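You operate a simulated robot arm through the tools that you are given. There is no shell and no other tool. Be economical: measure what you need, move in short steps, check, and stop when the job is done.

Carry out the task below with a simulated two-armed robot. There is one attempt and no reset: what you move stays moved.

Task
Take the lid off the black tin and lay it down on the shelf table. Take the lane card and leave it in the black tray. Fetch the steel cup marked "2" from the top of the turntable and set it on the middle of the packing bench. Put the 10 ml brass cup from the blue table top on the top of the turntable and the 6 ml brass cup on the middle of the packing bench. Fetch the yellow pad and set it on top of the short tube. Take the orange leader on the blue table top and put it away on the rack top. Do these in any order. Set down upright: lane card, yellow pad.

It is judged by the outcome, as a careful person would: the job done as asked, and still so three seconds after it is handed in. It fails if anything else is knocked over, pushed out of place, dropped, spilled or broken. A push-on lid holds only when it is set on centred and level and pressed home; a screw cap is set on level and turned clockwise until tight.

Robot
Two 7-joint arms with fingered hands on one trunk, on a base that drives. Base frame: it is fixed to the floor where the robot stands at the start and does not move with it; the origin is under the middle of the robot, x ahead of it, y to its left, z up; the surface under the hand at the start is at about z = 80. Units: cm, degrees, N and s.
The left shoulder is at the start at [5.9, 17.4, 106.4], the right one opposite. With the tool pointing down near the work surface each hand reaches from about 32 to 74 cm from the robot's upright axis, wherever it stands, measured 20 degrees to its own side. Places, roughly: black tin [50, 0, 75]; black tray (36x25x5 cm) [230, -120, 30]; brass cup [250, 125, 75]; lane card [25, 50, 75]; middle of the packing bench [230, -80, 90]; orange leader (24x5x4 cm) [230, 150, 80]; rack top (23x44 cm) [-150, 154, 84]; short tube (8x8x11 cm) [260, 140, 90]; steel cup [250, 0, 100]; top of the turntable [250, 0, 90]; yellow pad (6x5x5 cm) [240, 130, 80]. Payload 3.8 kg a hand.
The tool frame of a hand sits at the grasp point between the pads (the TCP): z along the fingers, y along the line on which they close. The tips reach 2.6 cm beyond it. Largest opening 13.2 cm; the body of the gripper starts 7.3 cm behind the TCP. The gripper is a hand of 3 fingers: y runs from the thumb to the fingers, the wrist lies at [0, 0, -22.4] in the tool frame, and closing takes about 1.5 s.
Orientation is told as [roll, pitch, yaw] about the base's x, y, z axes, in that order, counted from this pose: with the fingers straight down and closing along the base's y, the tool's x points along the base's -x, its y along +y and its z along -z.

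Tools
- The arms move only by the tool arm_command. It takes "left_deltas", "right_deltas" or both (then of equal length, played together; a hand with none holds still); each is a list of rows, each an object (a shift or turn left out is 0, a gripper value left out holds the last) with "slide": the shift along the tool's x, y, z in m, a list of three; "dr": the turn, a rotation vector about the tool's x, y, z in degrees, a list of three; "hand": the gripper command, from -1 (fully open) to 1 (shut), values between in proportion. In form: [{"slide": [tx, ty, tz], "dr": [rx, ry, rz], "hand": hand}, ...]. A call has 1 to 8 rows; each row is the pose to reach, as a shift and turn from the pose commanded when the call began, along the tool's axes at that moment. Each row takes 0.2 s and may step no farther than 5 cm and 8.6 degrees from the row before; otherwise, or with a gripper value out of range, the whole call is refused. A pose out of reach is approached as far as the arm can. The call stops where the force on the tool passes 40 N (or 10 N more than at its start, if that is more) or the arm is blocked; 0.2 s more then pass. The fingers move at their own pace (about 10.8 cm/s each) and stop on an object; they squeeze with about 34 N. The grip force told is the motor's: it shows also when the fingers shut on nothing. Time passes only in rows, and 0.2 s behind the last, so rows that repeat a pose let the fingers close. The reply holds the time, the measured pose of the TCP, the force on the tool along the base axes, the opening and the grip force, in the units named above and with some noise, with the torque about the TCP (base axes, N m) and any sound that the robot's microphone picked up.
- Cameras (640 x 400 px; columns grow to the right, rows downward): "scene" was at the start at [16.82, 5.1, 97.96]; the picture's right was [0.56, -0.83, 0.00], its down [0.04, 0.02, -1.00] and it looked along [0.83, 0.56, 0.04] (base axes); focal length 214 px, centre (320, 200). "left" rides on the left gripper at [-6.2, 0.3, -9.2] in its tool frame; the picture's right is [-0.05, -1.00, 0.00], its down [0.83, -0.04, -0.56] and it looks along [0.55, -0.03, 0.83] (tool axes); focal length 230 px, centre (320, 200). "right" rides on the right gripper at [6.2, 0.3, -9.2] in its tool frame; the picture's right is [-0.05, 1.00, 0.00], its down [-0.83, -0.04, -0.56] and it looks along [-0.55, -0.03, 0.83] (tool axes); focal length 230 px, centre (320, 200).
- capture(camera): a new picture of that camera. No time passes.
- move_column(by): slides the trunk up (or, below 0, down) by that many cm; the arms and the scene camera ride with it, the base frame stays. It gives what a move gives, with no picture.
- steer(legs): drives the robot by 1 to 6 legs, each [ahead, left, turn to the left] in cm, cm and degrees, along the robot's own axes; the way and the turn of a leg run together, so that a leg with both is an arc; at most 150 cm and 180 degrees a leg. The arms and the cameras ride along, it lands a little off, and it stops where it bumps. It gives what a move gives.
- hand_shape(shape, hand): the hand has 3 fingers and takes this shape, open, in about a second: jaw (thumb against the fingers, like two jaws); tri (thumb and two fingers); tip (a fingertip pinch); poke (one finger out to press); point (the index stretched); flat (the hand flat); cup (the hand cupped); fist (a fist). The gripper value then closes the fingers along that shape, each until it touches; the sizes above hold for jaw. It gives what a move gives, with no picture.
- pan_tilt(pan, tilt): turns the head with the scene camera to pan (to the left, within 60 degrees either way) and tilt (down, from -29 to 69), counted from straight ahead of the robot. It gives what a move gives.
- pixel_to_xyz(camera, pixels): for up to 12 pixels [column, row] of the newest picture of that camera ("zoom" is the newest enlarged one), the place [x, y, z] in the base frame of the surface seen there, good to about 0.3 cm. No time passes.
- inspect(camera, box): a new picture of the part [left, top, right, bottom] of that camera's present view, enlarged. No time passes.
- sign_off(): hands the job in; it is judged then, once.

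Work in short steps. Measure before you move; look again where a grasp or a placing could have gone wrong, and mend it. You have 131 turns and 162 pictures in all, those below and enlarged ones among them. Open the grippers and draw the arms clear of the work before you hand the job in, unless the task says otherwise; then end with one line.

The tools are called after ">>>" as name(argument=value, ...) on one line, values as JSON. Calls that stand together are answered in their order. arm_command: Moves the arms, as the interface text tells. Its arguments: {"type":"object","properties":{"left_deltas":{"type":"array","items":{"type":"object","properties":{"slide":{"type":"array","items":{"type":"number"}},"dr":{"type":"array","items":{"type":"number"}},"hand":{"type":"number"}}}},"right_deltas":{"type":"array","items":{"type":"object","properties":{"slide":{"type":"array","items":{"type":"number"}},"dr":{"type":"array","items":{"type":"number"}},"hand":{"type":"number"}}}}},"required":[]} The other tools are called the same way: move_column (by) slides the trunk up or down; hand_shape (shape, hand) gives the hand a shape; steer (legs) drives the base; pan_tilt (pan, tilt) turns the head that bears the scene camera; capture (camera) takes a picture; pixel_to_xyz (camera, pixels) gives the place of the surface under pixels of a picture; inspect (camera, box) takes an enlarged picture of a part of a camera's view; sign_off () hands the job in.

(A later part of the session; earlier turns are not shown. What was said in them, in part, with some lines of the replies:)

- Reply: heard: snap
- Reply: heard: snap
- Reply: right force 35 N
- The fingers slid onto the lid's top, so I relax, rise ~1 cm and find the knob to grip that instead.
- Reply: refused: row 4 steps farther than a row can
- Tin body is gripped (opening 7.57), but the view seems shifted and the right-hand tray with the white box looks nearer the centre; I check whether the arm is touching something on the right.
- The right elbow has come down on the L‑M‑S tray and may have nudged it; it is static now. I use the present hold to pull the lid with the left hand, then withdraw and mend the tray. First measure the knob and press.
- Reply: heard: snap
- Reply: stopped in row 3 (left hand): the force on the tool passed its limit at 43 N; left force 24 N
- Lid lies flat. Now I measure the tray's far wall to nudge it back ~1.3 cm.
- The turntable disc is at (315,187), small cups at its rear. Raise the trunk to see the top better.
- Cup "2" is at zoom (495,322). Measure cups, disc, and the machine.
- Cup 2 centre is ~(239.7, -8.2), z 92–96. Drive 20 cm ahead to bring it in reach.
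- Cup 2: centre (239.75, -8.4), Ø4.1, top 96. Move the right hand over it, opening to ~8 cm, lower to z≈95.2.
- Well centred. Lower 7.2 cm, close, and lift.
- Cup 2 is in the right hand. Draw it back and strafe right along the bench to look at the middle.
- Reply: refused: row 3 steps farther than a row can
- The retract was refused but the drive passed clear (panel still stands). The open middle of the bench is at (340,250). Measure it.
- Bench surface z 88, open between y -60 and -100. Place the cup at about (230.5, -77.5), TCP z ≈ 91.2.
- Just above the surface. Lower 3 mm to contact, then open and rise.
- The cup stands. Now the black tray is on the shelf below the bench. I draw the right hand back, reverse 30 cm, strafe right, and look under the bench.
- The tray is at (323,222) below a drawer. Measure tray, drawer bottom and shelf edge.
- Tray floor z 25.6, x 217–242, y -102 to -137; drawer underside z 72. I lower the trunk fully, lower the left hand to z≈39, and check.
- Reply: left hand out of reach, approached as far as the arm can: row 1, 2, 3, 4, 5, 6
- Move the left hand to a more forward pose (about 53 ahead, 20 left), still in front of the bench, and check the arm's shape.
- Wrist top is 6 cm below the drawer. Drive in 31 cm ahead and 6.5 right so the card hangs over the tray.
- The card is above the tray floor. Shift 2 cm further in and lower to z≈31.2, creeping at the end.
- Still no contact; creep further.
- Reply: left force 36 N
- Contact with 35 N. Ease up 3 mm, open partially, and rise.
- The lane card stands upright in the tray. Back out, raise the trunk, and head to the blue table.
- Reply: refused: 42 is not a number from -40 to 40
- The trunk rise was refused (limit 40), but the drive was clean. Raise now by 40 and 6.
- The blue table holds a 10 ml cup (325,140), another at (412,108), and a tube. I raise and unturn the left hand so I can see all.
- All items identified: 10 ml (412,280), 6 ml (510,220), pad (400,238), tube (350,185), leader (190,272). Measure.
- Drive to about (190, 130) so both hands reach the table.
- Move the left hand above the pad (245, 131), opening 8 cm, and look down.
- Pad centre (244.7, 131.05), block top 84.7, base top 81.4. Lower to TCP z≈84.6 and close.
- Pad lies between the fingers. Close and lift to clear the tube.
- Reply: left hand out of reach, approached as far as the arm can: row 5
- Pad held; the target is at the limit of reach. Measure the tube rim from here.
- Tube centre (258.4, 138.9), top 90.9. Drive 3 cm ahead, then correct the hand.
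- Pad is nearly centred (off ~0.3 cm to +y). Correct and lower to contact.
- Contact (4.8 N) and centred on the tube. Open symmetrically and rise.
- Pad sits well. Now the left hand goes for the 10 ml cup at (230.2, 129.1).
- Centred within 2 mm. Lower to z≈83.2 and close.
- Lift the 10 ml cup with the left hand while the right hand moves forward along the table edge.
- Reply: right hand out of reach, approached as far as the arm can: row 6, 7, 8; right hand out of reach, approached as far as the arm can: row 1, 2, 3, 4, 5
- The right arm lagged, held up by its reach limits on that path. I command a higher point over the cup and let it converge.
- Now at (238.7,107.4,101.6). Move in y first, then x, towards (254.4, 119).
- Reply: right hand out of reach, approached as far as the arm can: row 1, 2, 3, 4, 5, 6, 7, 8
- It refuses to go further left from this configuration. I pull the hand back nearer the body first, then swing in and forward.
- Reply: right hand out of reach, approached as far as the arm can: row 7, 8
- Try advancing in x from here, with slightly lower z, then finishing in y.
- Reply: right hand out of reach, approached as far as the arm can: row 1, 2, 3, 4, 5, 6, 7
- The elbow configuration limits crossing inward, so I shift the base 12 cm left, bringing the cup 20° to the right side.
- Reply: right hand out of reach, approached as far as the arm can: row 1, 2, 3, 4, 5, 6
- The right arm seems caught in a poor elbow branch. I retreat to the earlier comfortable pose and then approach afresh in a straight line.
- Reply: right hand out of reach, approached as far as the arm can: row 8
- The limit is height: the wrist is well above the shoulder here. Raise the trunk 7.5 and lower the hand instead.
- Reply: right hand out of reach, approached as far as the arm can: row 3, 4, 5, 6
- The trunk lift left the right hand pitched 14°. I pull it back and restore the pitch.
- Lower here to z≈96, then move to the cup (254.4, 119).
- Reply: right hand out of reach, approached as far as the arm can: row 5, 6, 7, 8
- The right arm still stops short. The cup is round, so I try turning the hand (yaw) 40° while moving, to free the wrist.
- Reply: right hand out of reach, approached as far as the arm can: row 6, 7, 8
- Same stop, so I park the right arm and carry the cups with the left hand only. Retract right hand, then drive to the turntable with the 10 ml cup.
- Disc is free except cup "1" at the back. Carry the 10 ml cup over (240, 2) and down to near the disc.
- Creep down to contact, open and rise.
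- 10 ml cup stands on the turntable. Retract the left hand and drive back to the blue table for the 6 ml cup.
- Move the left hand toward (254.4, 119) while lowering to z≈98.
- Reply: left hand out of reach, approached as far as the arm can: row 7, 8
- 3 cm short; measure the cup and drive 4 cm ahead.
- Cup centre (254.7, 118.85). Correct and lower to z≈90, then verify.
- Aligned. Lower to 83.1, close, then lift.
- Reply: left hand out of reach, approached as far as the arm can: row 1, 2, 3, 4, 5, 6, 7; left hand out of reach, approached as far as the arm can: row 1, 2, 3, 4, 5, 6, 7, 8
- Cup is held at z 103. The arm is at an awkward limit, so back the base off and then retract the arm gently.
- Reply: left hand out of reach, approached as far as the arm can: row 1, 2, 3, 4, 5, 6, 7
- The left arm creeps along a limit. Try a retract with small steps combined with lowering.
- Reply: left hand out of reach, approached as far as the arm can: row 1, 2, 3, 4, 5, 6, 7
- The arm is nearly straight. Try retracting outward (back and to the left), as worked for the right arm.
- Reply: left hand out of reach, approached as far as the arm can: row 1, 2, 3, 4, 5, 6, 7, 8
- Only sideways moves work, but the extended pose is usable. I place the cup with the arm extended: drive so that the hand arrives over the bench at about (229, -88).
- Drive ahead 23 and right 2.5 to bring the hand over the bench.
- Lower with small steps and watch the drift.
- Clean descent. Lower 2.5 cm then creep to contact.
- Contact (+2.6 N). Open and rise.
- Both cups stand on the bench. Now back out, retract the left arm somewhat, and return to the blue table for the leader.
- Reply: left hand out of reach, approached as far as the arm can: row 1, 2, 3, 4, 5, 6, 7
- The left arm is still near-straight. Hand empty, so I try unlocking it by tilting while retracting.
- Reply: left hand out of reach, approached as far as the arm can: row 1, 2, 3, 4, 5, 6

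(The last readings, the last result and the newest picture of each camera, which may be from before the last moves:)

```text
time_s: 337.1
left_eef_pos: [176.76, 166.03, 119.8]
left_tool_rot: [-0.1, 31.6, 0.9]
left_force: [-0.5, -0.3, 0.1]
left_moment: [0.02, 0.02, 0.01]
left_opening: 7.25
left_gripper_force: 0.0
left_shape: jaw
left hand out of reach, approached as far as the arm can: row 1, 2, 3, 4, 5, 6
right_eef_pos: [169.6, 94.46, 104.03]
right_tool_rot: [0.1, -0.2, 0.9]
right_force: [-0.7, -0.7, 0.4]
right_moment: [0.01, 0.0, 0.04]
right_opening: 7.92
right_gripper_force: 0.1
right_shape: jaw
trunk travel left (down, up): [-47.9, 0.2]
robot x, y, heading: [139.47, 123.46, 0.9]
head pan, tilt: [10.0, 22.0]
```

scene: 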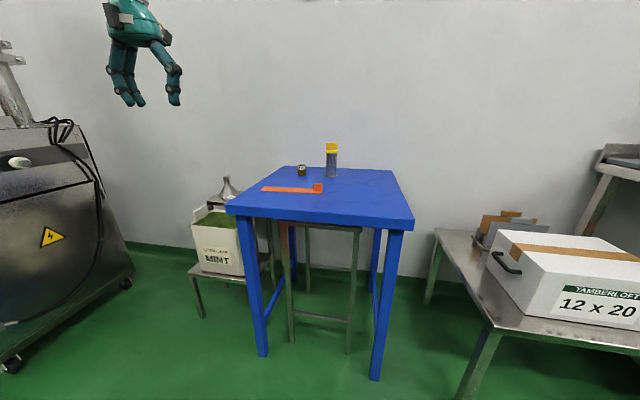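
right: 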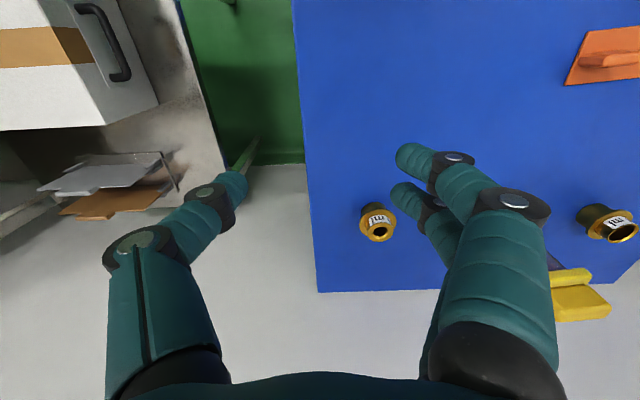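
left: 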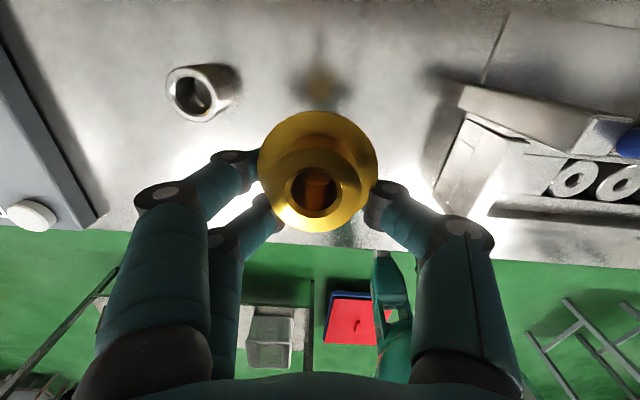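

Unlocked. Restore the pitch and lower to z≈108.

>>> arm_command(left_deltas=[{"slide": [-0.015, 0, 0.025], "dr": [0, -8, 0]}, {"slide": [-0.03, 0, 0.05], "dr": [0, -16, 0]}, {"slide": [-0.045, 0, 0.075], "dr": [0, -24, 0]}, {"slide": [-0.06, 0, 0.1], "dr": [0, -31.6, 0]}, {"slide": [-0.06, 0, 0.1], "dr": [0, -31.6, 0]}])

>>> steer(legs=[[40, 0, -1]])

>>> pan_tilt(pan=15, tilt=35)

>>> capture(camera="scene")

>>> inspect(camera="scene", box=[200, 60, 400, 200])

```text
time_s: 338.3
left_eef_pos: [176.86, 166.03, 108.12]
left_tool_rot: [0.0, 0.0, 0.9]
left_force: [0.9, 0.3, 0.1]
left_moment: [0.01, -0.01, 0.0]
left_opening: 7.26
left_gripper_force: 0.1
left_shape: jaw
right_eef_pos: [169.86, 94.71, 103.94]
right_tool_rot: [0.0, 0.0, 0.9]
right_force: [-0.6, 0.4, -0.7]
right_moment: [-0.02, 0.0, -0.04]
right_opening: 7.9
right_gripper_force: 0.1
right_shape: jaw
trunk travel left (down, up): [-47.9, 0.2]
robot x, y, heading: [139.35, 123.1, 0.8]
head pan, tilt: [10.0, 22.0]
```

```text
time_s: 340.8
left_eef_pos: [217.47, 165.98, 108.12]
left_tool_rot: [0.0, 0.1, 0.2]
left_force: [0.8, 0.6, -0.2]
left_moment: [-0.01, 0.0, -0.03]
left_opening: 7.24
left_gripper_force: 0.1
left_shape: jaw
right_eef_pos: [209.6, 94.61, 103.98]
right_tool_rot: [-0.1, -0.1, 0.2]
right_force: [0.0, 0.1, 0.4]
right_moment: [-0.01, -0.02, 0.04]
right_opening: 7.95
right_gripper_force: 0.0
right_shape: jaw
trunk travel left (down, up): [-47.9, 0.2]
robot x, y, heading: [179.66, 123.88, 0.3]
head pan, tilt: [10.0, 22.0]
```

```text
time_s: 341.6
left_eef_pos: [217.69, 165.88, 108.17]
left_tool_rot: [0.0, 0.1, 0.3]
left_force: [-0.5, -0.2, -0.5]
left_moment: [0.01, 0.02, 0.0]
left_opening: 7.25
left_gripper_force: 0.0
left_shape: jaw
right_eef_pos: [209.59, 94.54, 103.94]
right_tool_rot: [-0.1, -0.2, 0.2]
right_force: [-0.2, 0.4, -0.2]
right_moment: [0.0, 0.01, 0.03]
right_opening: 7.9
right_gripper_force: 0.1
right_shape: jaw
trunk travel left (down, up): [-47.9, 0.2]
robot x, y, heading: [179.56, 124.08, 0.2]
head pan, tilt: [15.0, 35.0]
```

```text
35 pictures are left
```

scene: 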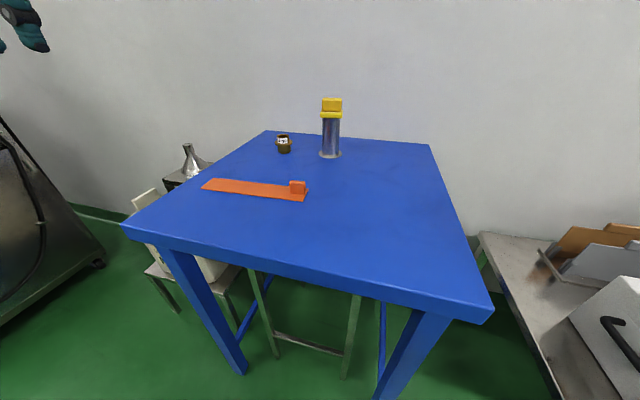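

```text
2.86 times, centred on (300, 130) of scene
```

zoom: 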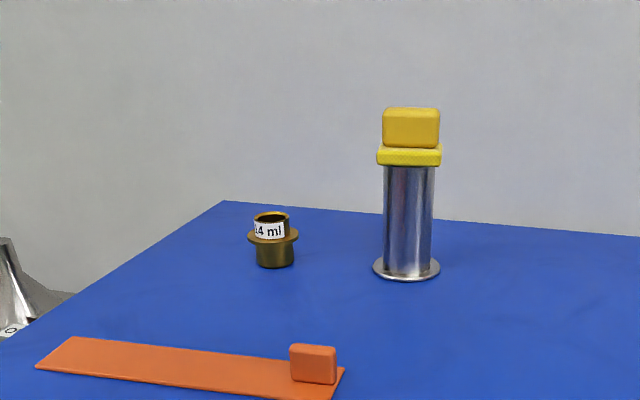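

Move the left hand above the leader's block at (235.6, 141.3), z≈97, and look.

>>> arm_command(left_deltas=[{"slide": [-0.025, -0.035, 0]}, {"slide": [-0.05, -0.07, 0]}, {"slide": [-0.075, -0.105, 0.0]}, {"slide": [-0.1, -0.14, 0.01]}, {"slide": [-0.125, -0.175, 0.03]}, {"slide": [-0.15, -0.205, 0.055]}, {"slide": [-0.17, -0.235, 0.08]}, {"slide": [-0.18, -0.246, 0.11]}])

>>> capture(camera="left")

>>> pixel_to_xyz(camera="left", pixels=[[320, 110], [320, 125], [305, 115], [335, 115], [345, 120], [200, 120], [280, 100], [280, 140], [320, 140], [360, 120]])

```text
time_s: 343.4
left_eef_pos: [235.43, 141.51, 97.06]
left_tool_rot: [0.0, 0.3, 0.4]
left_force: [0.3, 0.5, -0.3]
left_moment: [0.01, 0.01, -0.02]
left_opening: 7.24
left_gripper_force: 0.1
left_shape: jaw
right_eef_pos: [209.65, 94.57, 103.88]
right_tool_rot: [0.0, -0.1, 0.2]
right_force: [0.0, 1.0, -0.7]
right_moment: [0.01, -0.01, 0.02]
right_opening: 7.91
right_gripper_force: 0.1
right_shape: jaw
trunk travel left (down, up): [-47.9, 0.2]
robot x, y, heading: [179.7, 123.66, 0.4]
head pan, tilt: [15.0, 35.0]
```

```text
33 pictures are left
```

left: 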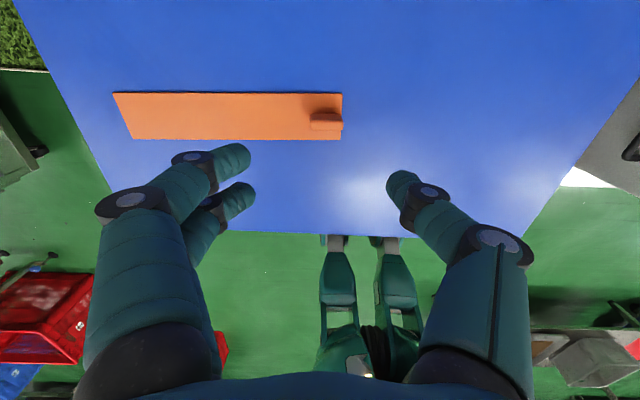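

```text
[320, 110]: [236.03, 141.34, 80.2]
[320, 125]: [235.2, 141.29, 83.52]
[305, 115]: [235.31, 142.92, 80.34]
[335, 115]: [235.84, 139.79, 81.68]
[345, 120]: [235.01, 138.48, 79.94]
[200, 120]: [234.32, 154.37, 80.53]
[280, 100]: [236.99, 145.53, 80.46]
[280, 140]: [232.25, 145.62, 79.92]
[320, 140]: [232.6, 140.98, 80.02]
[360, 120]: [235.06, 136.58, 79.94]
```

Block: y 139.5–142.7, x≈235, top 83.5. Lower to TCP z≈83.5 and close along y.

>>> arm_command(left_deltas=[{"slide": [0.004, -0.004, 0.045]}, {"slide": [0.004, -0.004, 0.09]}, {"slide": [0.004, -0.004, 0.12]}, {"slide": [0.004, -0.004, 0.1355]}, {"slide": [0.004, -0.004, 0.1355], "hand": 0.5}, {"slide": [0.004, -0.004, 0.1355], "hand": 1}, {"slide": [0.004, -0.004, 0.1355], "hand": 1}, {"slide": [0.004, -0.004, 0.1355], "hand": 1}])

>>> arm_command(left_deltas=[{"slide": [0, 0, -0.01]}, {"slide": [0, 0, -0.03]}, {"slide": [0, 0, -0.06]}])

>>> capture(camera="scene")

>>> capture(camera="left")

```text
time_s: 345.1
left_eef_pos: [235.16, 141.18, 83.68]
left_tool_rot: [0.0, 0.1, 0.3]
left_force: [1.1, -0.3, 1.4]
left_moment: [-0.05, -0.03, -0.04]
left_opening: 0.46
left_gripper_force: 34.2
left_shape: jaw
right_eef_pos: [209.56, 94.54, 103.92]
right_tool_rot: [0.0, -0.1, 0.2]
right_force: [0.2, 0.1, 0.3]
right_moment: [-0.03, 0.0, -0.01]
right_opening: 7.9
right_gripper_force: 0.1
right_shape: jaw
trunk travel left (down, up): [-47.9, 0.2]
robot x, y, heading: [179.65, 123.83, 0.2]
head pan, tilt: [15.0, 35.0]
```

```text
time_s: 345.9
left_eef_pos: [235.3, 141.21, 89.61]
left_tool_rot: [0.0, 0.1, 0.3]
left_force: [-0.5, 0.3, -0.8]
left_moment: [-0.03, 0.02, 0.0]
left_opening: 0.39
left_gripper_force: 33.8
left_shape: jaw
right_eef_pos: [209.72, 94.62, 104.02]
right_tool_rot: [0.1, -0.1, 0.2]
right_force: [-0.4, -0.8, -0.1]
right_moment: [0.0, -0.01, -0.03]
right_opening: 7.9
right_gripper_force: 0.1
right_shape: jaw
trunk travel left (down, up): [-47.9, 0.2]
robot x, y, heading: [179.76, 124.07, 0.2]
head pan, tilt: [15.0, 35.0]
```

```text
32 pictures are left
```

scene: 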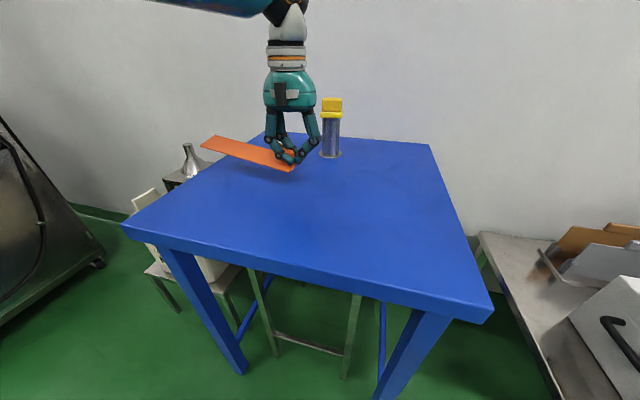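

```text
31 pictures are left
```

left: 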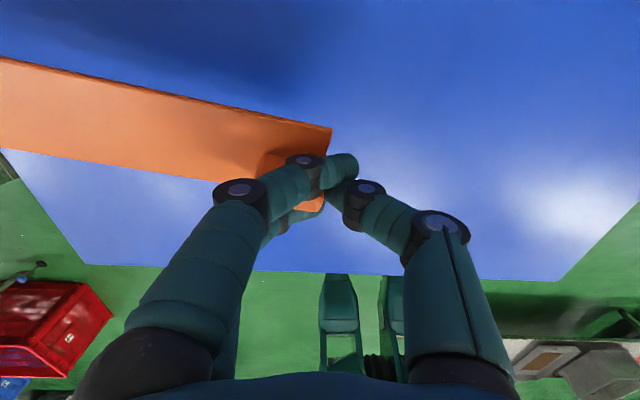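

The grip is poor (fingers slid past; strip tilted). I set it back down and regrasp across the thin side of the block.

>>> arm_command(left_deltas=[{"slide": [0, 0, 0.03]}, {"slide": [0, 0, 0.05]}, {"slide": [0, 0, 0.057]}, {"slide": [0, 0, 0.057], "hand": 0.6}, {"slide": [0, 0, 0.057], "hand": 0.2}, {"slide": [0, 0, 0.057], "hand": -0.1}, {"slide": [0, 0, 0.057], "hand": -0.1}, {"slide": [0, 0, 0.02], "hand": -0.1}])

>>> arm_command(left_deltas=[{"slide": [0, 0, -0.04], "dr": [0, 0, -8.2]}, {"slide": [0, 0, -0.08], "dr": [0, 0, -16.4]}, {"slide": [0, 0, -0.11], "dr": [0, 0, -24.6]}, {"slide": [0, 0, -0.11], "dr": [0, 0, -32.8]}, {"slide": [0, 0, -0.11], "dr": [0, 0, -41]}, {"slide": [0, 0, -0.11], "dr": [0, 0, -49.2]}, {"slide": [0, 0, -0.11], "dr": [0, 0, -57.4]}, {"slide": [0, 0, -0.11], "dr": [0, 0, -65.6]}])

>>> inspect(camera="scene", box=[180, 80, 380, 220])

```text
time_s: 347.8
left_eef_pos: [235.31, 141.13, 87.51]
left_tool_rot: [0.1, 0.1, 0.3]
left_force: [-0.6, -0.1, -0.9]
left_moment: [-0.06, 0.02, 0.01]
left_opening: 7.04
left_gripper_force: 0.0
left_shape: jaw
right_eef_pos: [209.48, 94.68, 103.94]
right_tool_rot: [-0.1, -0.1, 0.1]
right_force: [-0.3, -0.1, -0.3]
right_moment: [0.01, -0.03, 0.0]
right_opening: 7.91
right_gripper_force: 0.1
right_shape: jaw
trunk travel left (down, up): [-47.9, 0.2]
robot x, y, heading: [179.49, 123.78, 0.2]
head pan, tilt: [15.0, 35.0]
```

```text
time_s: 349.6
left_eef_pos: [235.16, 141.16, 98.6]
left_tool_rot: [0.3, 0.1, 66.0]
left_force: [-0.4, 1.1, -0.9]
left_moment: [-0.02, -0.03, -0.06]
left_opening: 7.06
left_gripper_force: 0.0
left_shape: jaw
right_eef_pos: [209.66, 94.56, 103.95]
right_tool_rot: [0.0, -0.1, 0.2]
right_force: [0.1, 0.5, -0.2]
right_moment: [-0.01, -0.02, 0.01]
right_opening: 7.91
right_gripper_force: 0.1
right_shape: jaw
trunk travel left (down, up): [-47.9, 0.2]
robot x, y, heading: [179.9, 123.52, 0.1]
head pan, tilt: [15.0, 35.0]
```

```text
2.86 times, centred on (280, 150) of scene
```

zoom: 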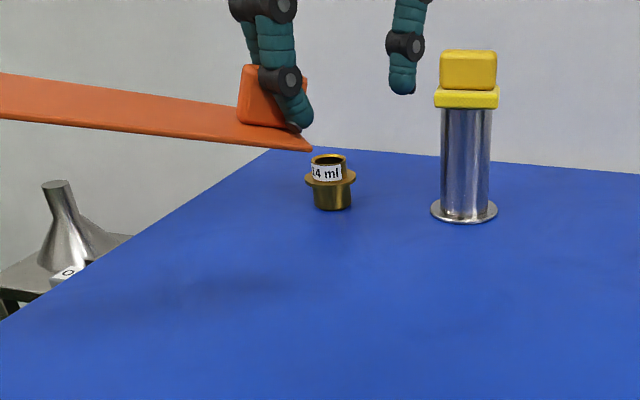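

The leader came up wedged between the two fingers. Look closely from the left camera.

>>> capture(camera="left")

>>> capture(camera="scene")

```text
29 pictures are left
```

left: 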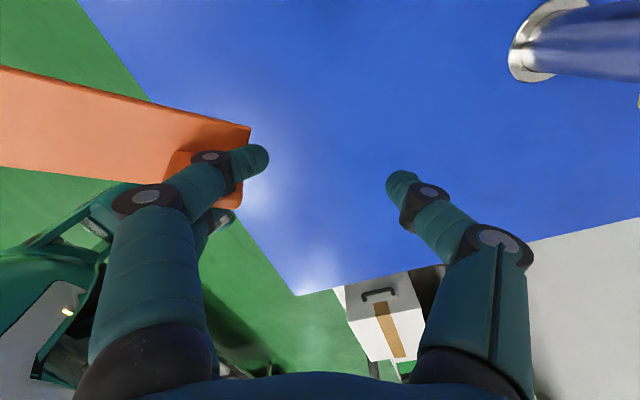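

```text
28 pictures are left
```

scene: 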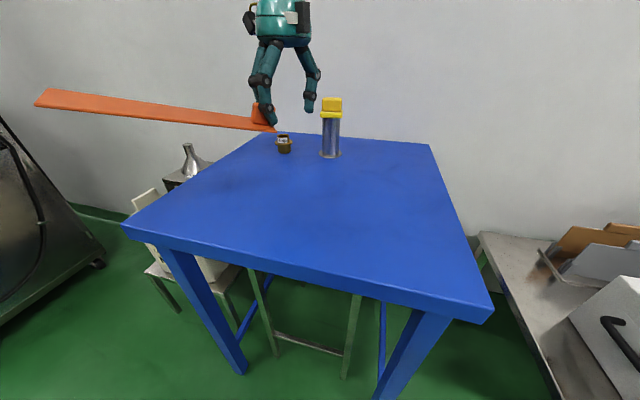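

The block is wedged between the two fingers, firmly. I turn back to yaw 0 over the table, lower to the table, open fully and see if it lets go there.

>>> arm_command(left_deltas=[{"dr": [0, 0, 8.2]}, {"dr": [0, 0, 16.4]}, {"dr": [0, 0, 24.6]}, {"dr": [0, 0, 32.8]}, {"dr": [0, 0, 41]}, {"dr": [0, 0, 49.2]}, {"dr": [0, 0, 57.4]}, {"dr": [0, 0, 65.6]}])

>>> arm_command(left_deltas=[{"slide": [0, 0, 0.045]}, {"slide": [0, 0, 0.09]}, {"slide": [0, 0, 0.125]}, {"slide": [0, 0, 0.14]}, {"slide": [0, 0, 0.147]}, {"slide": [0, 0, 0.147], "hand": -1}, {"slide": [0, 0, 0.147], "hand": -1}, {"slide": [0, 0, 0.147], "hand": -1}])

>>> inspect(camera="scene", box=[160, 80, 400, 220])

```text
time_s: 351.4
left_eef_pos: [235.16, 141.04, 98.43]
left_tool_rot: [0.0, 0.2, 0.1]
left_force: [0.2, -0.1, -0.3]
left_moment: [-0.04, -0.02, 0.0]
left_opening: 7.09
left_gripper_force: 0.0
left_shape: jaw
right_eef_pos: [209.68, 94.76, 104.05]
right_tool_rot: [0.0, -0.2, 0.2]
right_force: [0.0, 0.1, -0.2]
right_moment: [0.03, 0.0, -0.02]
right_opening: 7.88
right_gripper_force: 0.1
right_shape: jaw
trunk travel left (down, up): [-47.9, 0.2]
robot x, y, heading: [179.45, 123.9, 0.1]
head pan, tilt: [15.0, 35.0]
```

```text
time_s: 353.1
left_eef_pos: [235.2, 141.07, 83.98]
left_tool_rot: [0.0, 0.2, 0.2]
left_force: [0.0, -0.5, -0.9]
left_moment: [-0.05, 0.03, -0.01]
left_opening: 13.19
left_gripper_force: 0.0
left_shape: jaw
right_eef_pos: [209.69, 94.65, 104.03]
right_tool_rot: [-0.1, -0.1, 0.2]
right_force: [0.5, 0.3, 0.2]
right_moment: [0.02, 0.04, 0.0]
right_opening: 7.91
right_gripper_force: 0.1
right_shape: jaw
trunk travel left (down, up): [-47.9, 0.2]
robot x, y, heading: [179.62, 123.83, 0.2]
head pan, tilt: [15.0, 35.0]
```

```text
2.67 times, centred on (280, 150) of scene
```

zoom: 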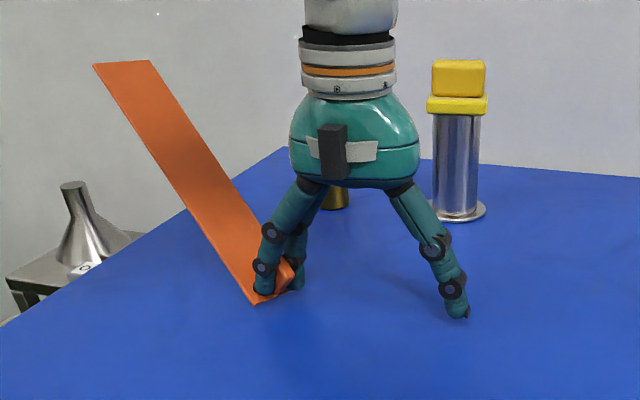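

It is still wedged and turns with the finger. I close back to ~5 cm so the strip swings down flat onto the table, then change hand shape to spread the fingers.

>>> arm_command(left_deltas=[{"slide": [0, 0, -0.015], "hand": -0.6}, {"slide": [0, 0, -0.015], "hand": -0.2}, {"slide": [0, 0, -0.01], "hand": 0.1}, {"slide": [0, 0, -0.005], "hand": 0.3}, {"slide": [0, 0, -0.0], "hand": 0.3}, {"slide": [0, 0, 0.0], "hand": 0.3}])

>>> inspect(camera="scene", box=[160, 80, 400, 220])

>>> inspect(camera="left", box=[100, 80, 420, 280])

```text
time_s: 354.6
left_eef_pos: [235.16, 141.04, 83.86]
left_tool_rot: [0.0, 0.0, 0.3]
left_force: [0.3, 0.5, -0.6]
left_moment: [-0.1, 0.02, 0.01]
left_opening: 4.85
left_gripper_force: 0.0
left_shape: jaw
right_eef_pos: [209.55, 94.67, 104.01]
right_tool_rot: [0.0, -0.1, 0.2]
right_force: [-0.4, 0.0, -0.3]
right_moment: [-0.01, -0.01, 0.0]
right_opening: 7.93
right_gripper_force: 0.1
right_shape: jaw
trunk travel left (down, up): [-47.9, 0.2]
robot x, y, heading: [179.4, 124.08, 0.5]
head pan, tilt: [15.0, 35.0]
```

```text
2.67 times, centred on (280, 150) of scene
```

zoom: 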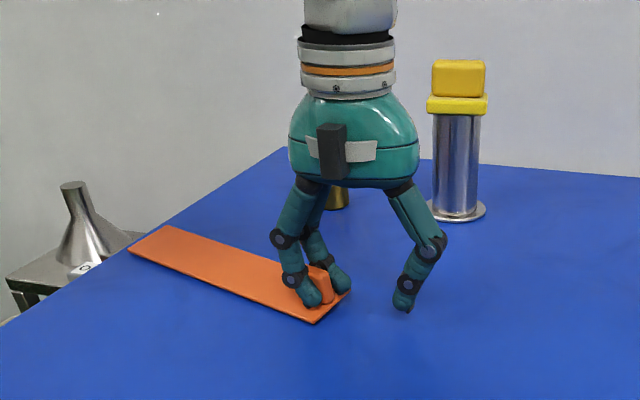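

```text
2.00 times, centred on (260, 180) of left
```

zoom: 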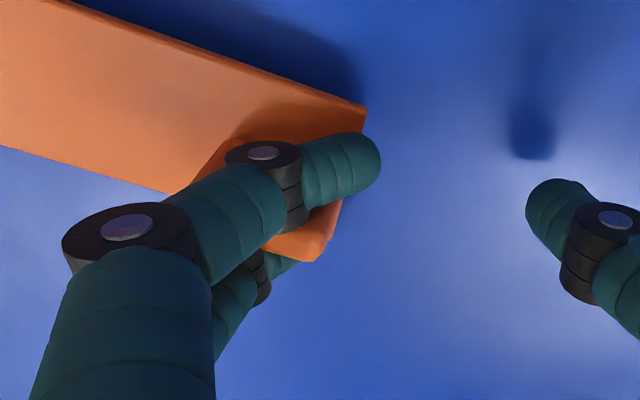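

The block is securely held between the fingers with the strip nearly flat, so I carry it so. Lift, retract, and drive back, turn round and head toward the rack.

>>> arm_command(left_deltas=[{"slide": [0, 0, -0.03]}, {"slide": [0.01, 0, -0.07]}, {"slide": [0.02, 0, -0.11]}, {"slide": [0.04, 0, -0.15]}, {"slide": [0.06, 0, -0.19]}, {"slide": [0.09, 0, -0.21]}])

>>> steer(legs=[[-60, 0, 0], [0, -12, 0], [0, 0, 180], [140, 0, 0]])

>>> pan_tilt(pan=-10, tilt=15)

>>> capture(camera="scene")

>>> capture(camera="left")

```text
time_s: 355.9
left_eef_pos: [226.07, 140.99, 104.82]
left_tool_rot: [-0.1, 0.1, 0.3]
left_force: [-0.3, -0.7, -0.5]
left_moment: [-0.04, 0.01, -0.01]
left_opening: 4.84
left_gripper_force: 0.0
left_shape: jaw
right_eef_pos: [209.5, 94.73, 103.95]
right_tool_rot: [0.0, -0.1, 0.2]
right_force: [0.0, 0.4, -0.5]
right_moment: [0.02, -0.04, -0.01]
right_opening: 7.9
right_gripper_force: 0.0
right_shape: jaw
trunk travel left (down, up): [-47.9, 0.2]
robot x, y, heading: [179.33, 124.11, 0.3]
head pan, tilt: [15.0, 35.0]
```

```text
time_s: 374.7
left_eef_pos: [-65.39, 82.95, 104.8]
left_tool_rot: [0.0, 0.2, -176.5]
left_force: [0.3, -0.3, 0.3]
left_moment: [0.01, -0.02, -0.02]
left_opening: 4.77
left_gripper_force: 0.0
left_shape: jaw
right_eef_pos: [-51.46, 130.17, 104.05]
right_tool_rot: [0.0, -0.2, -176.7]
right_force: [0.9, 0.3, 0.0]
right_moment: [0.01, 0.01, -0.01]
right_opening: 7.89
right_gripper_force: 0.0
right_shape: jaw
trunk travel left (down, up): [-47.9, 0.2]
robot x, y, heading: [-19.67, 102.77, -176.6]
head pan, tilt: [15.0, 35.0]
```

```text
time_s: 375.6
left_eef_pos: [-65.33, 83.04, 104.72]
left_tool_rot: [0.1, 0.2, -176.7]
left_force: [-0.2, 0.1, -0.6]
left_moment: [0.08, 0.01, -0.02]
left_opening: 4.77
left_gripper_force: 0.1
left_shape: jaw
right_eef_pos: [-51.42, 130.22, 103.88]
right_tool_rot: [0.0, -0.1, -176.6]
right_force: [-0.6, 0.5, 0.6]
right_moment: [0.01, 0.04, 0.02]
right_opening: 7.89
right_gripper_force: 0.2
right_shape: jaw
trunk travel left (down, up): [-47.9, 0.2]
robot x, y, heading: [-19.83, 103.07, -176.8]
head pan, tilt: [-10.0, 15.0]
```

```text
24 pictures are left
```

scene: 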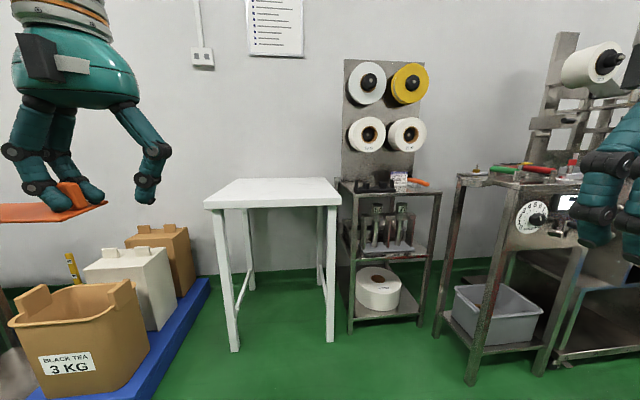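

```text
23 pictures are left
```

left: 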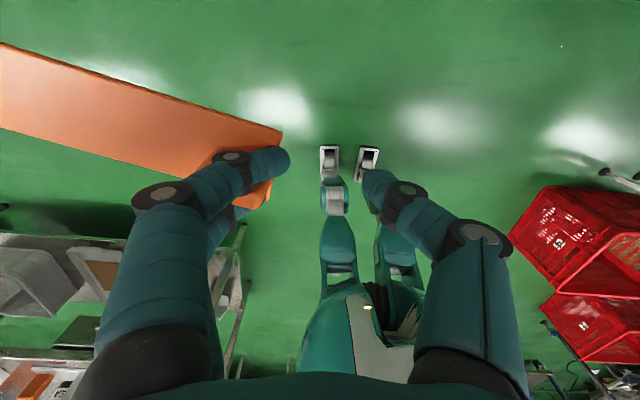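

Candidates: white table (275,190) and the spool rack top (385,190). Measure both.

>>> pixel_to_xyz(camera="scene", pixels=[[275, 192], [205, 205], [340, 200], [240, 180], [370, 193], [345, 187], [440, 193], [415, 183], [460, 178], [520, 178], [400, 188], [390, 193]])

>>> inspect(camera="scene", box=[320, 140, 560, 240])

```text
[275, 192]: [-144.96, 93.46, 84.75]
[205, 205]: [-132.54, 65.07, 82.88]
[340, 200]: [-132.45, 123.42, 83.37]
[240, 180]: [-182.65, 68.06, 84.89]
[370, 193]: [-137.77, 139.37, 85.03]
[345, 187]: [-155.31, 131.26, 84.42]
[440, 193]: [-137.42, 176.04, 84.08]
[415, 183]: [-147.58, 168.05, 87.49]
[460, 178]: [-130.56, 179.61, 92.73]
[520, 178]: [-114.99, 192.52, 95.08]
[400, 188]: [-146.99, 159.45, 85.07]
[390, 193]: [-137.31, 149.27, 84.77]
```

```text
2.67 times, centred on (440, 190) of scene
```

zoom: 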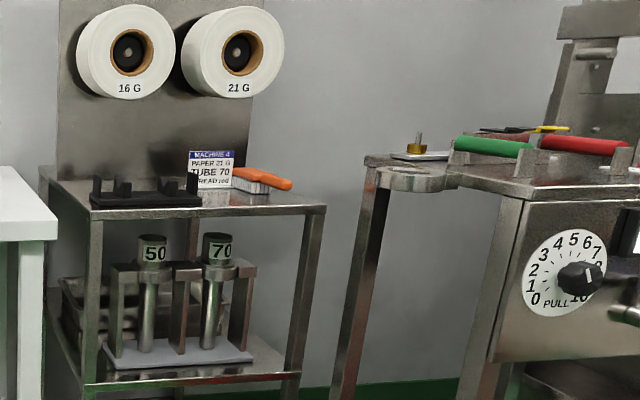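

The spool rack is the rack top: x -137…-160, y 132–176, z 84.5, with its right front free. I turn the strip 65° on the hand first, then drive to (-95,132) and turn to face it obliquely.

>>> arm_command(left_deltas=[{"dr": [0, 0, -8.2]}, {"dr": [0, 0, -16.4]}, {"dr": [0, 0, -24.6]}, {"dr": [0, 0, -32.8]}, {"dr": [0, 0, -41]}, {"dr": [0, 0, -49.2]}, {"dr": [0, 0, -57.4]}, {"dr": [0, 0, -65.6]}])

>>> steer(legs=[[73, 0, 0], [0, -33, 0], [0, 0, -57]])

>>> capture(camera="left")

>>> pan_tilt(pan=10, tilt=30)

>>> capture(camera="scene")

```text
time_s: 377.4
left_eef_pos: [-65.3, 82.95, 104.6]
left_tool_rot: [0.1, 0.1, -110.8]
left_force: [-0.6, -0.6, 0.5]
left_moment: [0.03, 0.09, 0.04]
left_opening: 4.76
left_gripper_force: 0.1
left_shape: jaw
right_eef_pos: [-51.39, 130.17, 103.91]
right_tool_rot: [0.0, -0.1, -176.6]
right_force: [-0.2, -0.2, 0.5]
right_moment: [-0.02, -0.01, 0.03]
right_opening: 7.91
right_gripper_force: 0.0
right_shape: jaw
trunk travel left (down, up): [-47.9, 0.2]
robot x, y, heading: [-19.93, 102.73, -176.6]
head pan, tilt: [-10.0, 15.0]
```

```text
time_s: 387.0
left_eef_pos: [-138.36, 156.85, 104.7]
left_tool_rot: [0.0, 0.0, -166.3]
left_force: [0.2, -0.2, -0.6]
left_moment: [0.05, 0.01, -0.04]
left_opening: 4.78
left_gripper_force: 0.1
left_shape: jaw
right_eef_pos: [-91.65, 172.28, 103.96]
right_tool_rot: [0.1, 0.0, 127.9]
right_force: [0.1, -0.9, -0.2]
right_moment: [0.0, -0.02, -0.03]
right_opening: 7.88
right_gripper_force: 0.0
right_shape: jaw
trunk travel left (down, up): [-47.9, 0.2]
robot x, y, heading: [-96.04, 130.47, 127.9]
head pan, tilt: [-10.0, 15.0]
```

```text
21 pictures are left
```

left: 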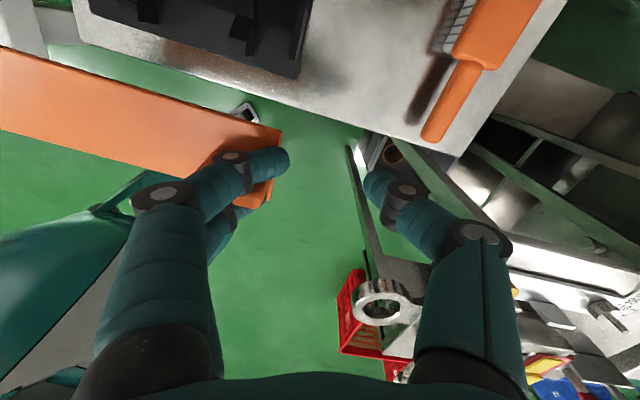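

```text
time_s: 387.8
left_eef_pos: [-138.26, 156.86, 104.79]
left_tool_rot: [0.1, 0.1, -166.4]
left_force: [0.7, 0.0, -1.1]
left_moment: [0.07, 0.06, -0.01]
left_opening: 4.75
left_gripper_force: 0.2
left_shape: jaw
right_eef_pos: [-91.65, 172.36, 104.01]
right_tool_rot: [-0.1, -0.1, 127.9]
right_force: [-0.5, -0.6, 0.7]
right_moment: [-0.01, -0.01, 0.02]
right_opening: 7.91
right_gripper_force: 0.1
right_shape: jaw
trunk travel left (down, up): [-47.9, 0.2]
robot x, y, heading: [-96.35, 130.21, 127.9]
head pan, tilt: [10.0, 30.0]
```

```text
20 pictures are left
```

scene: 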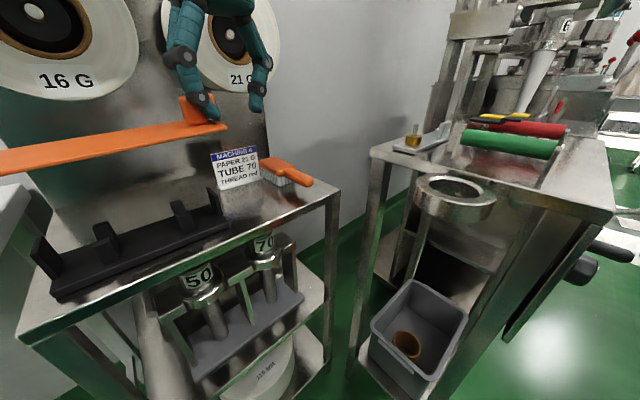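

Measure free areas of the rack top from the left view.

>>> pixel_to_xyz(camera="left", pixels=[[300, 105], [460, 152], [296, 76], [306, 5], [350, 50], [330, 10], [435, 135], [470, 70], [445, 20], [430, 5], [90, 10], [560, 5]])

>>> pixel_to_xyz(camera="scene", pixels=[[60, 295], [228, 225], [210, 195], [50, 255], [238, 185], [275, 165], [308, 182], [336, 195], [150, 200], [100, 215], [270, 200], [30, 330]])

```text
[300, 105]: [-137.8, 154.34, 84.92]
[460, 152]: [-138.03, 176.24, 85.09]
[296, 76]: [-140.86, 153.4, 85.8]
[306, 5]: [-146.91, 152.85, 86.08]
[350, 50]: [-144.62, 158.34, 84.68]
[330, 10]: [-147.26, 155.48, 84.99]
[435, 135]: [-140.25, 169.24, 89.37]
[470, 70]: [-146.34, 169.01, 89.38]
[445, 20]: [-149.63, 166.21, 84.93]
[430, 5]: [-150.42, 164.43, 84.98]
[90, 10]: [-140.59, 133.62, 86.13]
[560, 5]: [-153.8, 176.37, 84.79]
```

```text
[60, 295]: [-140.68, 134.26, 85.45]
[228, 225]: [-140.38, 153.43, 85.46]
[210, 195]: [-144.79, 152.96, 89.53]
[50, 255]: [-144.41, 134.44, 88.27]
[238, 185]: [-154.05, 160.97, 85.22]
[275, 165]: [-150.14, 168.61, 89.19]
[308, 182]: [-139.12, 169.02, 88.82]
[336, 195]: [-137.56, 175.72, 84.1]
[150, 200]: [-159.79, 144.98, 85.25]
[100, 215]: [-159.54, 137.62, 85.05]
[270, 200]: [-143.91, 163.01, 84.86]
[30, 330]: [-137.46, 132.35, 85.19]
```

Space is tight: holder at y<153.4, brush at y>167, card at the back. A diagonal lay between them fits. Measure spool faces/bottoms and card before turning the strip.

>>> pixel_to_xyz(camera="scene", pixels=[[100, 85], [60, 95], [250, 75], [270, 50], [165, 100], [213, 172], [258, 160], [215, 188], [255, 182], [200, 125], [183, 100], [20, 165]])

>>> inspect(camera="scene", box=[0, 40, 340, 260])

```text
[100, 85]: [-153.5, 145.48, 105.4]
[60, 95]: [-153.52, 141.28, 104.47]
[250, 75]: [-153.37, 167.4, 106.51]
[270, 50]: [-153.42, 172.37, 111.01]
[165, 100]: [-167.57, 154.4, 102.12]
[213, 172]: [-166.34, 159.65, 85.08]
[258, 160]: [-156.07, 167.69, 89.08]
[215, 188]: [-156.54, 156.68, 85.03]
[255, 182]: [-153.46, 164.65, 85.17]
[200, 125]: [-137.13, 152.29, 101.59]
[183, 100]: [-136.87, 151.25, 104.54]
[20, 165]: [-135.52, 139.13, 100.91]
```

```text
1.82 times, centred on (170, 150) of scene
```

zoom: 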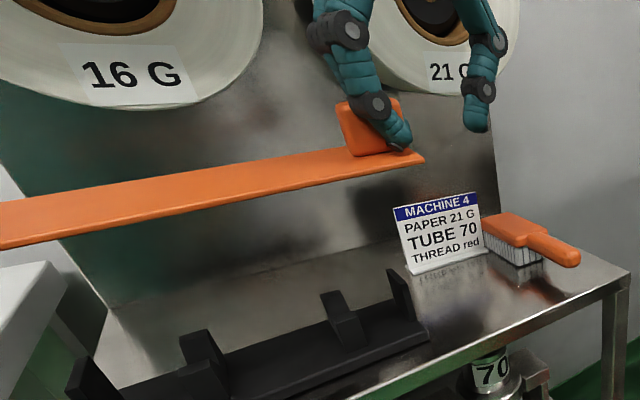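

Spool bottoms are at z≥104, faces at x=-153.5; strip hangs level 3.8 cm below TCP. I lower to strip z≈92.5 first, then rotate 60° to a diagonal lay between holder and card, shifting the TCP to (-136.7,164.2).

>>> arm_command(left_deltas=[{"slide": [0, 0, 0.042]}, {"slide": [0, 0, 0.084]}, {"slide": [0.005, -0.011, 0.084], "dr": [0, 0, 8.4]}, {"slide": [0.011, -0.022, 0.084], "dr": [0, 0, 16.8]}, {"slide": [0.016, -0.034, 0.084], "dr": [0, 0, 25.2]}, {"slide": [0.022, -0.045, 0.084], "dr": [0, 0, 33.6]}, {"slide": [0.028, -0.056, 0.084], "dr": [0, 0, 42]}, {"slide": [0.033, -0.067, 0.084], "dr": [0, 0, 50.4]}])

>>> arm_command(left_deltas=[{"dr": [0, 0, 5]}, {"dr": [0, 0, 9.6]}])

>>> inspect(camera="scene", box=[0, 40, 400, 290])

>>> capture(camera="left")

```text
time_s: 389.6
left_eef_pos: [-136.82, 164.24, 96.37]
left_tool_rot: [-0.1, 0.2, 143.1]
left_force: [0.7, -0.6, -0.2]
left_moment: [0.07, -0.02, 0.01]
left_opening: 4.74
left_gripper_force: 0.1
left_shape: jaw
right_eef_pos: [-91.5, 172.32, 104.02]
right_tool_rot: [0.0, -0.1, 127.9]
right_force: [0.2, -0.2, 0.2]
right_moment: [-0.01, 0.0, 0.02]
right_opening: 7.93
right_gripper_force: 0.1
right_shape: jaw
trunk travel left (down, up): [-47.9, 0.2]
robot x, y, heading: [-96.16, 130.76, 127.7]
head pan, tilt: [10.0, 30.0]
```

```text
time_s: 390.2
left_eef_pos: [-136.68, 164.2, 96.38]
left_tool_rot: [0.0, 0.2, 133.5]
left_force: [0.5, 0.3, -0.6]
left_moment: [0.05, -0.06, 0.02]
left_opening: 4.72
left_gripper_force: 0.0
left_shape: jaw
right_eef_pos: [-91.59, 172.24, 104.04]
right_tool_rot: [0.1, -0.1, 127.9]
right_force: [-0.7, 0.1, 0.1]
right_moment: [-0.02, -0.04, -0.01]
right_opening: 7.92
right_gripper_force: 0.1
right_shape: jaw
trunk travel left (down, up): [-47.9, 0.2]
robot x, y, heading: [-96.51, 130.79, 127.7]
head pan, tilt: [10.0, 30.0]
```

```text
1.60 times, centred on (200, 165) of scene
```

zoom: 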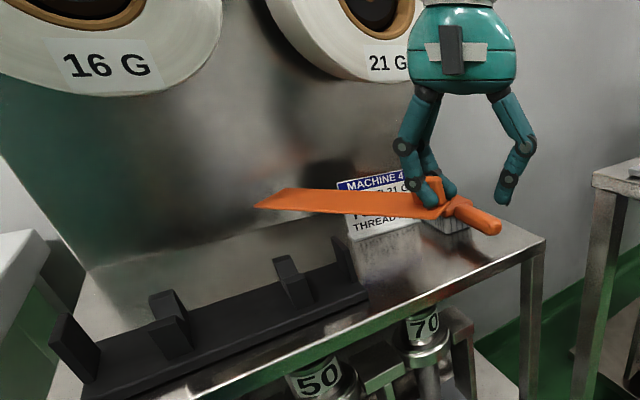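

```text
17 pictures are left
```

left: 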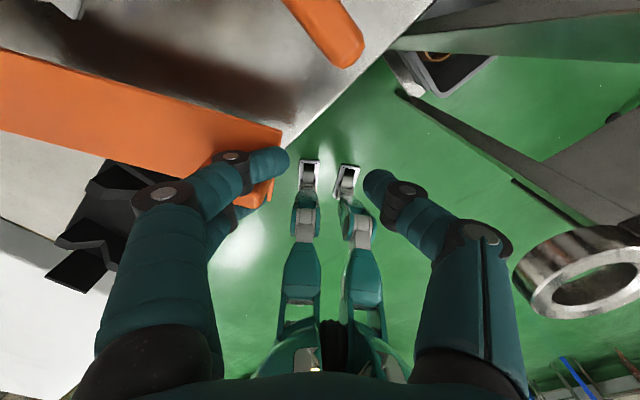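

Diagonal looks right. Check strip edges against holder corner and brush.

>>> pixel_to_xyz(camera="left", pixels=[[278, 128], [255, 200], [190, 175], [100, 150], [10, 125], [10, 60], [150, 88], [120, 172], [105, 235], [290, 140], [345, 60], [85, 265]])

```text
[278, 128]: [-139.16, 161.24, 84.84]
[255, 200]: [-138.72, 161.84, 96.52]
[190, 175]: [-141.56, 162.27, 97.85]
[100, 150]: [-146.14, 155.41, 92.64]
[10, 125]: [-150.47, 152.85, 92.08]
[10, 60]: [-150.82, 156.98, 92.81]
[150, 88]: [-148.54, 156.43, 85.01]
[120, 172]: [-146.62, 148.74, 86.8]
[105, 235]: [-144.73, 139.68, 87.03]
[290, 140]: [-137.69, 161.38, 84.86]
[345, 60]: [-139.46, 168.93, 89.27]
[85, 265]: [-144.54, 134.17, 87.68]
```

Clearances: 1.3 cm to the holder, ~2.6 cm to the card. Lower 6.9 cm then creep to contact.

>>> arm_command(left_deltas=[{"slide": [0, 0, 0.03]}, {"slide": [0, 0, 0.055]}, {"slide": [0, 0, 0.066]}, {"slide": [0, 0, 0.069]}, {"slide": [0, 0, 0.072]}, {"slide": [0, 0, 0.075]}])

>>> inspect(camera="scene", box=[100, 80, 380, 260])

```text
time_s: 391.6
left_eef_pos: [-136.74, 164.2, 88.86]
left_tool_rot: [0.0, 0.2, 133.6]
left_force: [0.1, 0.3, 0.6]
left_moment: [-0.06, 0.06, -0.02]
left_opening: 4.71
left_gripper_force: 0.1
left_shape: jaw
right_eef_pos: [-91.59, 172.16, 103.98]
right_tool_rot: [0.0, -0.1, 127.8]
right_force: [0.7, -0.1, 0.0]
right_moment: [0.01, 0.0, 0.01]
right_opening: 7.91
right_gripper_force: 0.0
right_shape: jaw
trunk travel left (down, up): [-47.9, 0.2]
robot x, y, heading: [-96.08, 130.49, 127.9]
head pan, tilt: [10.0, 30.0]
```

```text
2.22 times, centred on (240, 170) of scene
```

zoom: 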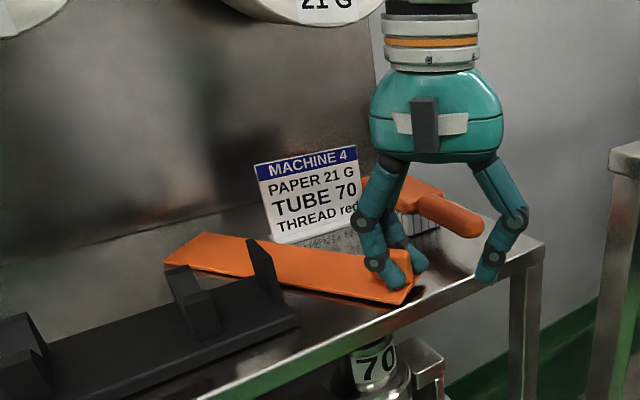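

The strip rests flat on the rack. To free the wedged block I change the left hand to the "tri" shape, which should spread the two fingers, and look.

>>> hand_shape(hand="left", shape="tri")

>>> inspect(camera="scene", box=[100, 80, 380, 260])

>>> capture(camera="left")

```text
time_s: 392.5
left_eef_pos: [-136.66, 164.17, 88.76]
left_tool_rot: [0.1, 0.2, 133.6]
left_force: [-0.4, 0.7, -1.0]
left_moment: [0.05, -0.05, -0.01]
left_opening: 13.18
left_gripper_force: 0.2
left_shape: tri
right_eef_pos: [-91.53, 172.18, 103.98]
right_tool_rot: [0.1, -0.2, 127.9]
right_force: [0.3, 0.4, -0.2]
right_moment: [-0.01, -0.04, -0.02]
right_opening: 7.94
right_gripper_force: 0.0
right_shape: jaw
trunk travel left (down, up): [-47.9, 0.2]
robot x, y, heading: [-96.09, 131.07, 127.7]
head pan, tilt: [10.0, 30.0]
```

```text
2.22 times, centred on (240, 170) of scene
```

zoom: 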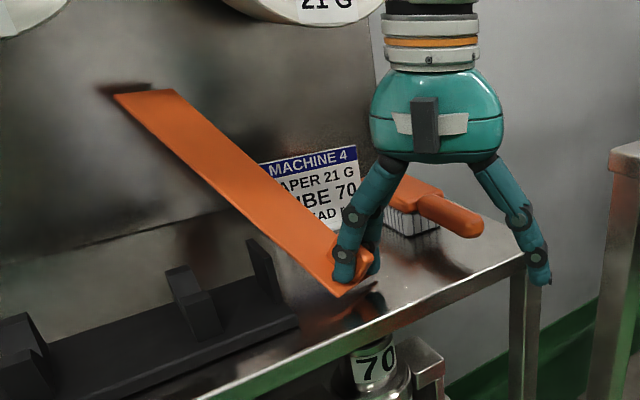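

```text
14 pictures are left
```

left: 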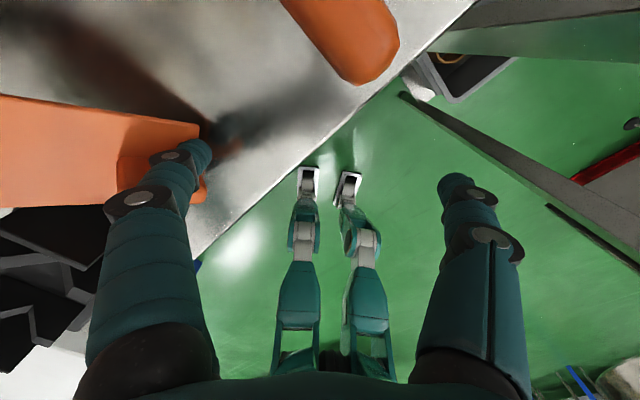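

Still wedged. I bring the fingers back to lay the strip flat, then use the "point" shape, in which one finger curls past the other and should shear off the block.

>>> arm_command(left_deltas=[{"hand": -0.6}, {"hand": -0.2}, {"hand": 0.1}, {"hand": 0.3}, {"hand": 0.3}, {"hand": 0.3}])

>>> hand_shape(hand="left", shape="point")

>>> inspect(camera="scene", box=[100, 80, 380, 260])

>>> capture(camera="left")

```text
time_s: 393.9
left_eef_pos: [-136.66, 164.23, 88.85]
left_tool_rot: [0.0, 0.3, 133.6]
left_force: [-0.4, 1.0, 0.5]
left_moment: [-0.04, 0.06, -0.01]
left_opening: 4.89
left_gripper_force: 0.1
left_shape: tri
right_eef_pos: [-91.64, 172.16, 104.03]
right_tool_rot: [0.0, 0.0, 127.9]
right_force: [-0.9, 0.2, -0.8]
right_moment: [-0.02, -0.01, -0.02]
right_opening: 7.91
right_gripper_force: 0.0
right_shape: jaw
trunk travel left (down, up): [-47.9, 0.2]
robot x, y, heading: [-95.95, 130.94, 127.7]
head pan, tilt: [10.0, 30.0]
```

```text
time_s: 394.8
left_eef_pos: [-136.69, 164.2, 88.89]
left_tool_rot: [0.0, 0.3, 133.6]
left_force: [0.0, 0.5, -0.1]
left_moment: [0.01, -0.03, -0.03]
left_opening: 0.0
left_gripper_force: 0.1
left_shape: point
right_eef_pos: [-91.56, 172.15, 104.01]
right_tool_rot: [0.1, -0.2, 127.9]
right_force: [0.4, -0.3, -0.8]
right_moment: [0.0, 0.0, -0.01]
right_opening: 7.89
right_gripper_force: 0.2
right_shape: jaw
trunk travel left (down, up): [-47.9, 0.2]
robot x, y, heading: [-96.51, 130.84, 127.8]
head pan, tilt: [10.0, 30.0]
```

```text
2.22 times, centred on (240, 170) of scene
```

zoom: 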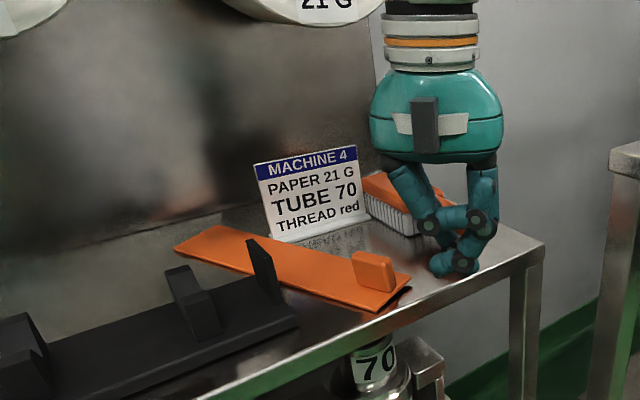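

```text
12 pictures are left
```

left: 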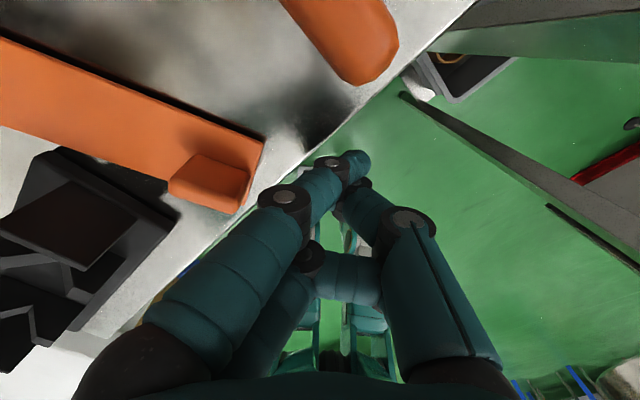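

Released: the leader lies flat on the rack top. Raise the hand straight up, back away, open both hands, and check.

>>> arm_command(left_deltas=[{"slide": [0, 0, -0.03]}, {"slide": [0, 0, -0.07]}, {"slide": [0, 0, -0.11]}, {"slide": [0, 0, -0.15]}])

>>> steer(legs=[[-30, 0, 0]])

>>> hand_shape(hand="left", shape="jaw")

>>> capture(camera="scene")

```text
time_s: 395.8
left_eef_pos: [-136.7, 163.96, 103.72]
left_tool_rot: [0.0, 0.1, 133.5]
left_force: [-0.3, -0.8, -0.4]
left_moment: [0.02, 0.0, 0.01]
left_opening: 0.0
left_gripper_force: 0.1
left_shape: point
right_eef_pos: [-91.53, 172.2, 104.03]
right_tool_rot: [0.0, -0.1, 127.9]
right_force: [0.5, 0.0, -1.0]
right_moment: [-0.03, -0.01, 0.0]
right_opening: 7.89
right_gripper_force: 0.1
right_shape: jaw
trunk travel left (down, up): [-47.9, 0.2]
robot x, y, heading: [-96.11, 130.55, 128.2]
head pan, tilt: [10.0, 30.0]
```

```text
time_s: 397.8
left_eef_pos: [-118.57, 140.91, 103.68]
left_tool_rot: [0.0, 0.3, 133.1]
left_force: [0.3, 0.3, -0.4]
left_moment: [-0.01, -0.01, -0.02]
left_opening: 0.01
left_gripper_force: 0.1
left_shape: point
right_eef_pos: [-73.18, 148.7, 103.95]
right_tool_rot: [-0.1, -0.1, 127.6]
right_force: [0.3, 0.0, 0.0]
right_moment: [-0.02, 0.01, -0.01]
right_opening: 7.91
right_gripper_force: 0.2
right_shape: jaw
trunk travel left (down, up): [-47.9, 0.2]
robot x, y, heading: [-78.09, 107.11, 127.2]
head pan, tilt: [10.0, 30.0]
```

```text
time_s: 398.7
left_eef_pos: [-118.42, 140.98, 103.72]
left_tool_rot: [0.0, 0.1, 133.2]
left_force: [-0.3, 0.1, 0.6]
left_moment: [0.01, -0.05, -0.01]
left_opening: 9.49
left_gripper_force: 0.1
left_shape: jaw
right_eef_pos: [-73.11, 148.63, 104.03]
right_tool_rot: [0.0, -0.1, 127.5]
right_force: [-0.6, -0.4, -0.2]
right_moment: [0.01, 0.0, 0.03]
right_opening: 7.9
right_gripper_force: 0.0
right_shape: jaw
trunk travel left (down, up): [-47.9, 0.2]
robot x, y, heading: [-78.05, 107.34, 127.0]
head pan, tilt: [10.0, 30.0]
```

```text
11 pictures are left
5 turns are left
```

scene: 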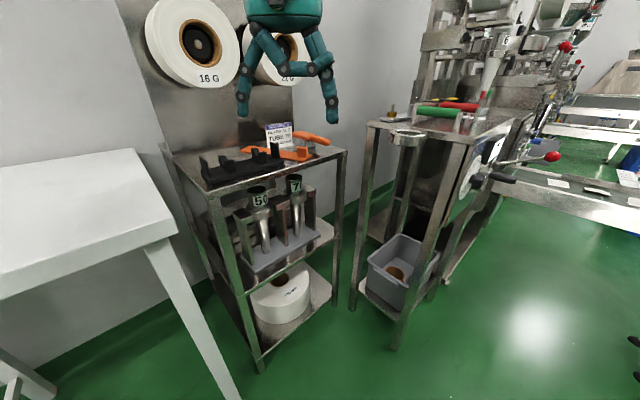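

The leader lies on the rack top, both hands are empty and clear of the work, and all the items are placed. I hand the job in.

>>> sign_off()

```text
The job is handed in.
```

I've handed the job in with every item where you asked. The lid lies on the table the tin stands on (I took that to be the shelf table), and the lane card is upright in the black tray. Steel cup 2 and the 6 ml cup are on the packing bench, and the 10 ml cup is on the turntable. The yellow pad sits on the short tube, and the orange leader lies on the rack top. Two slips along the way: my right elbow pushed the L-M-S tray and the white box beside it about 1.5 cm. I pushed them back to within a few millimetres of where they were, and the tin ended up within about half a centimetre of its start.
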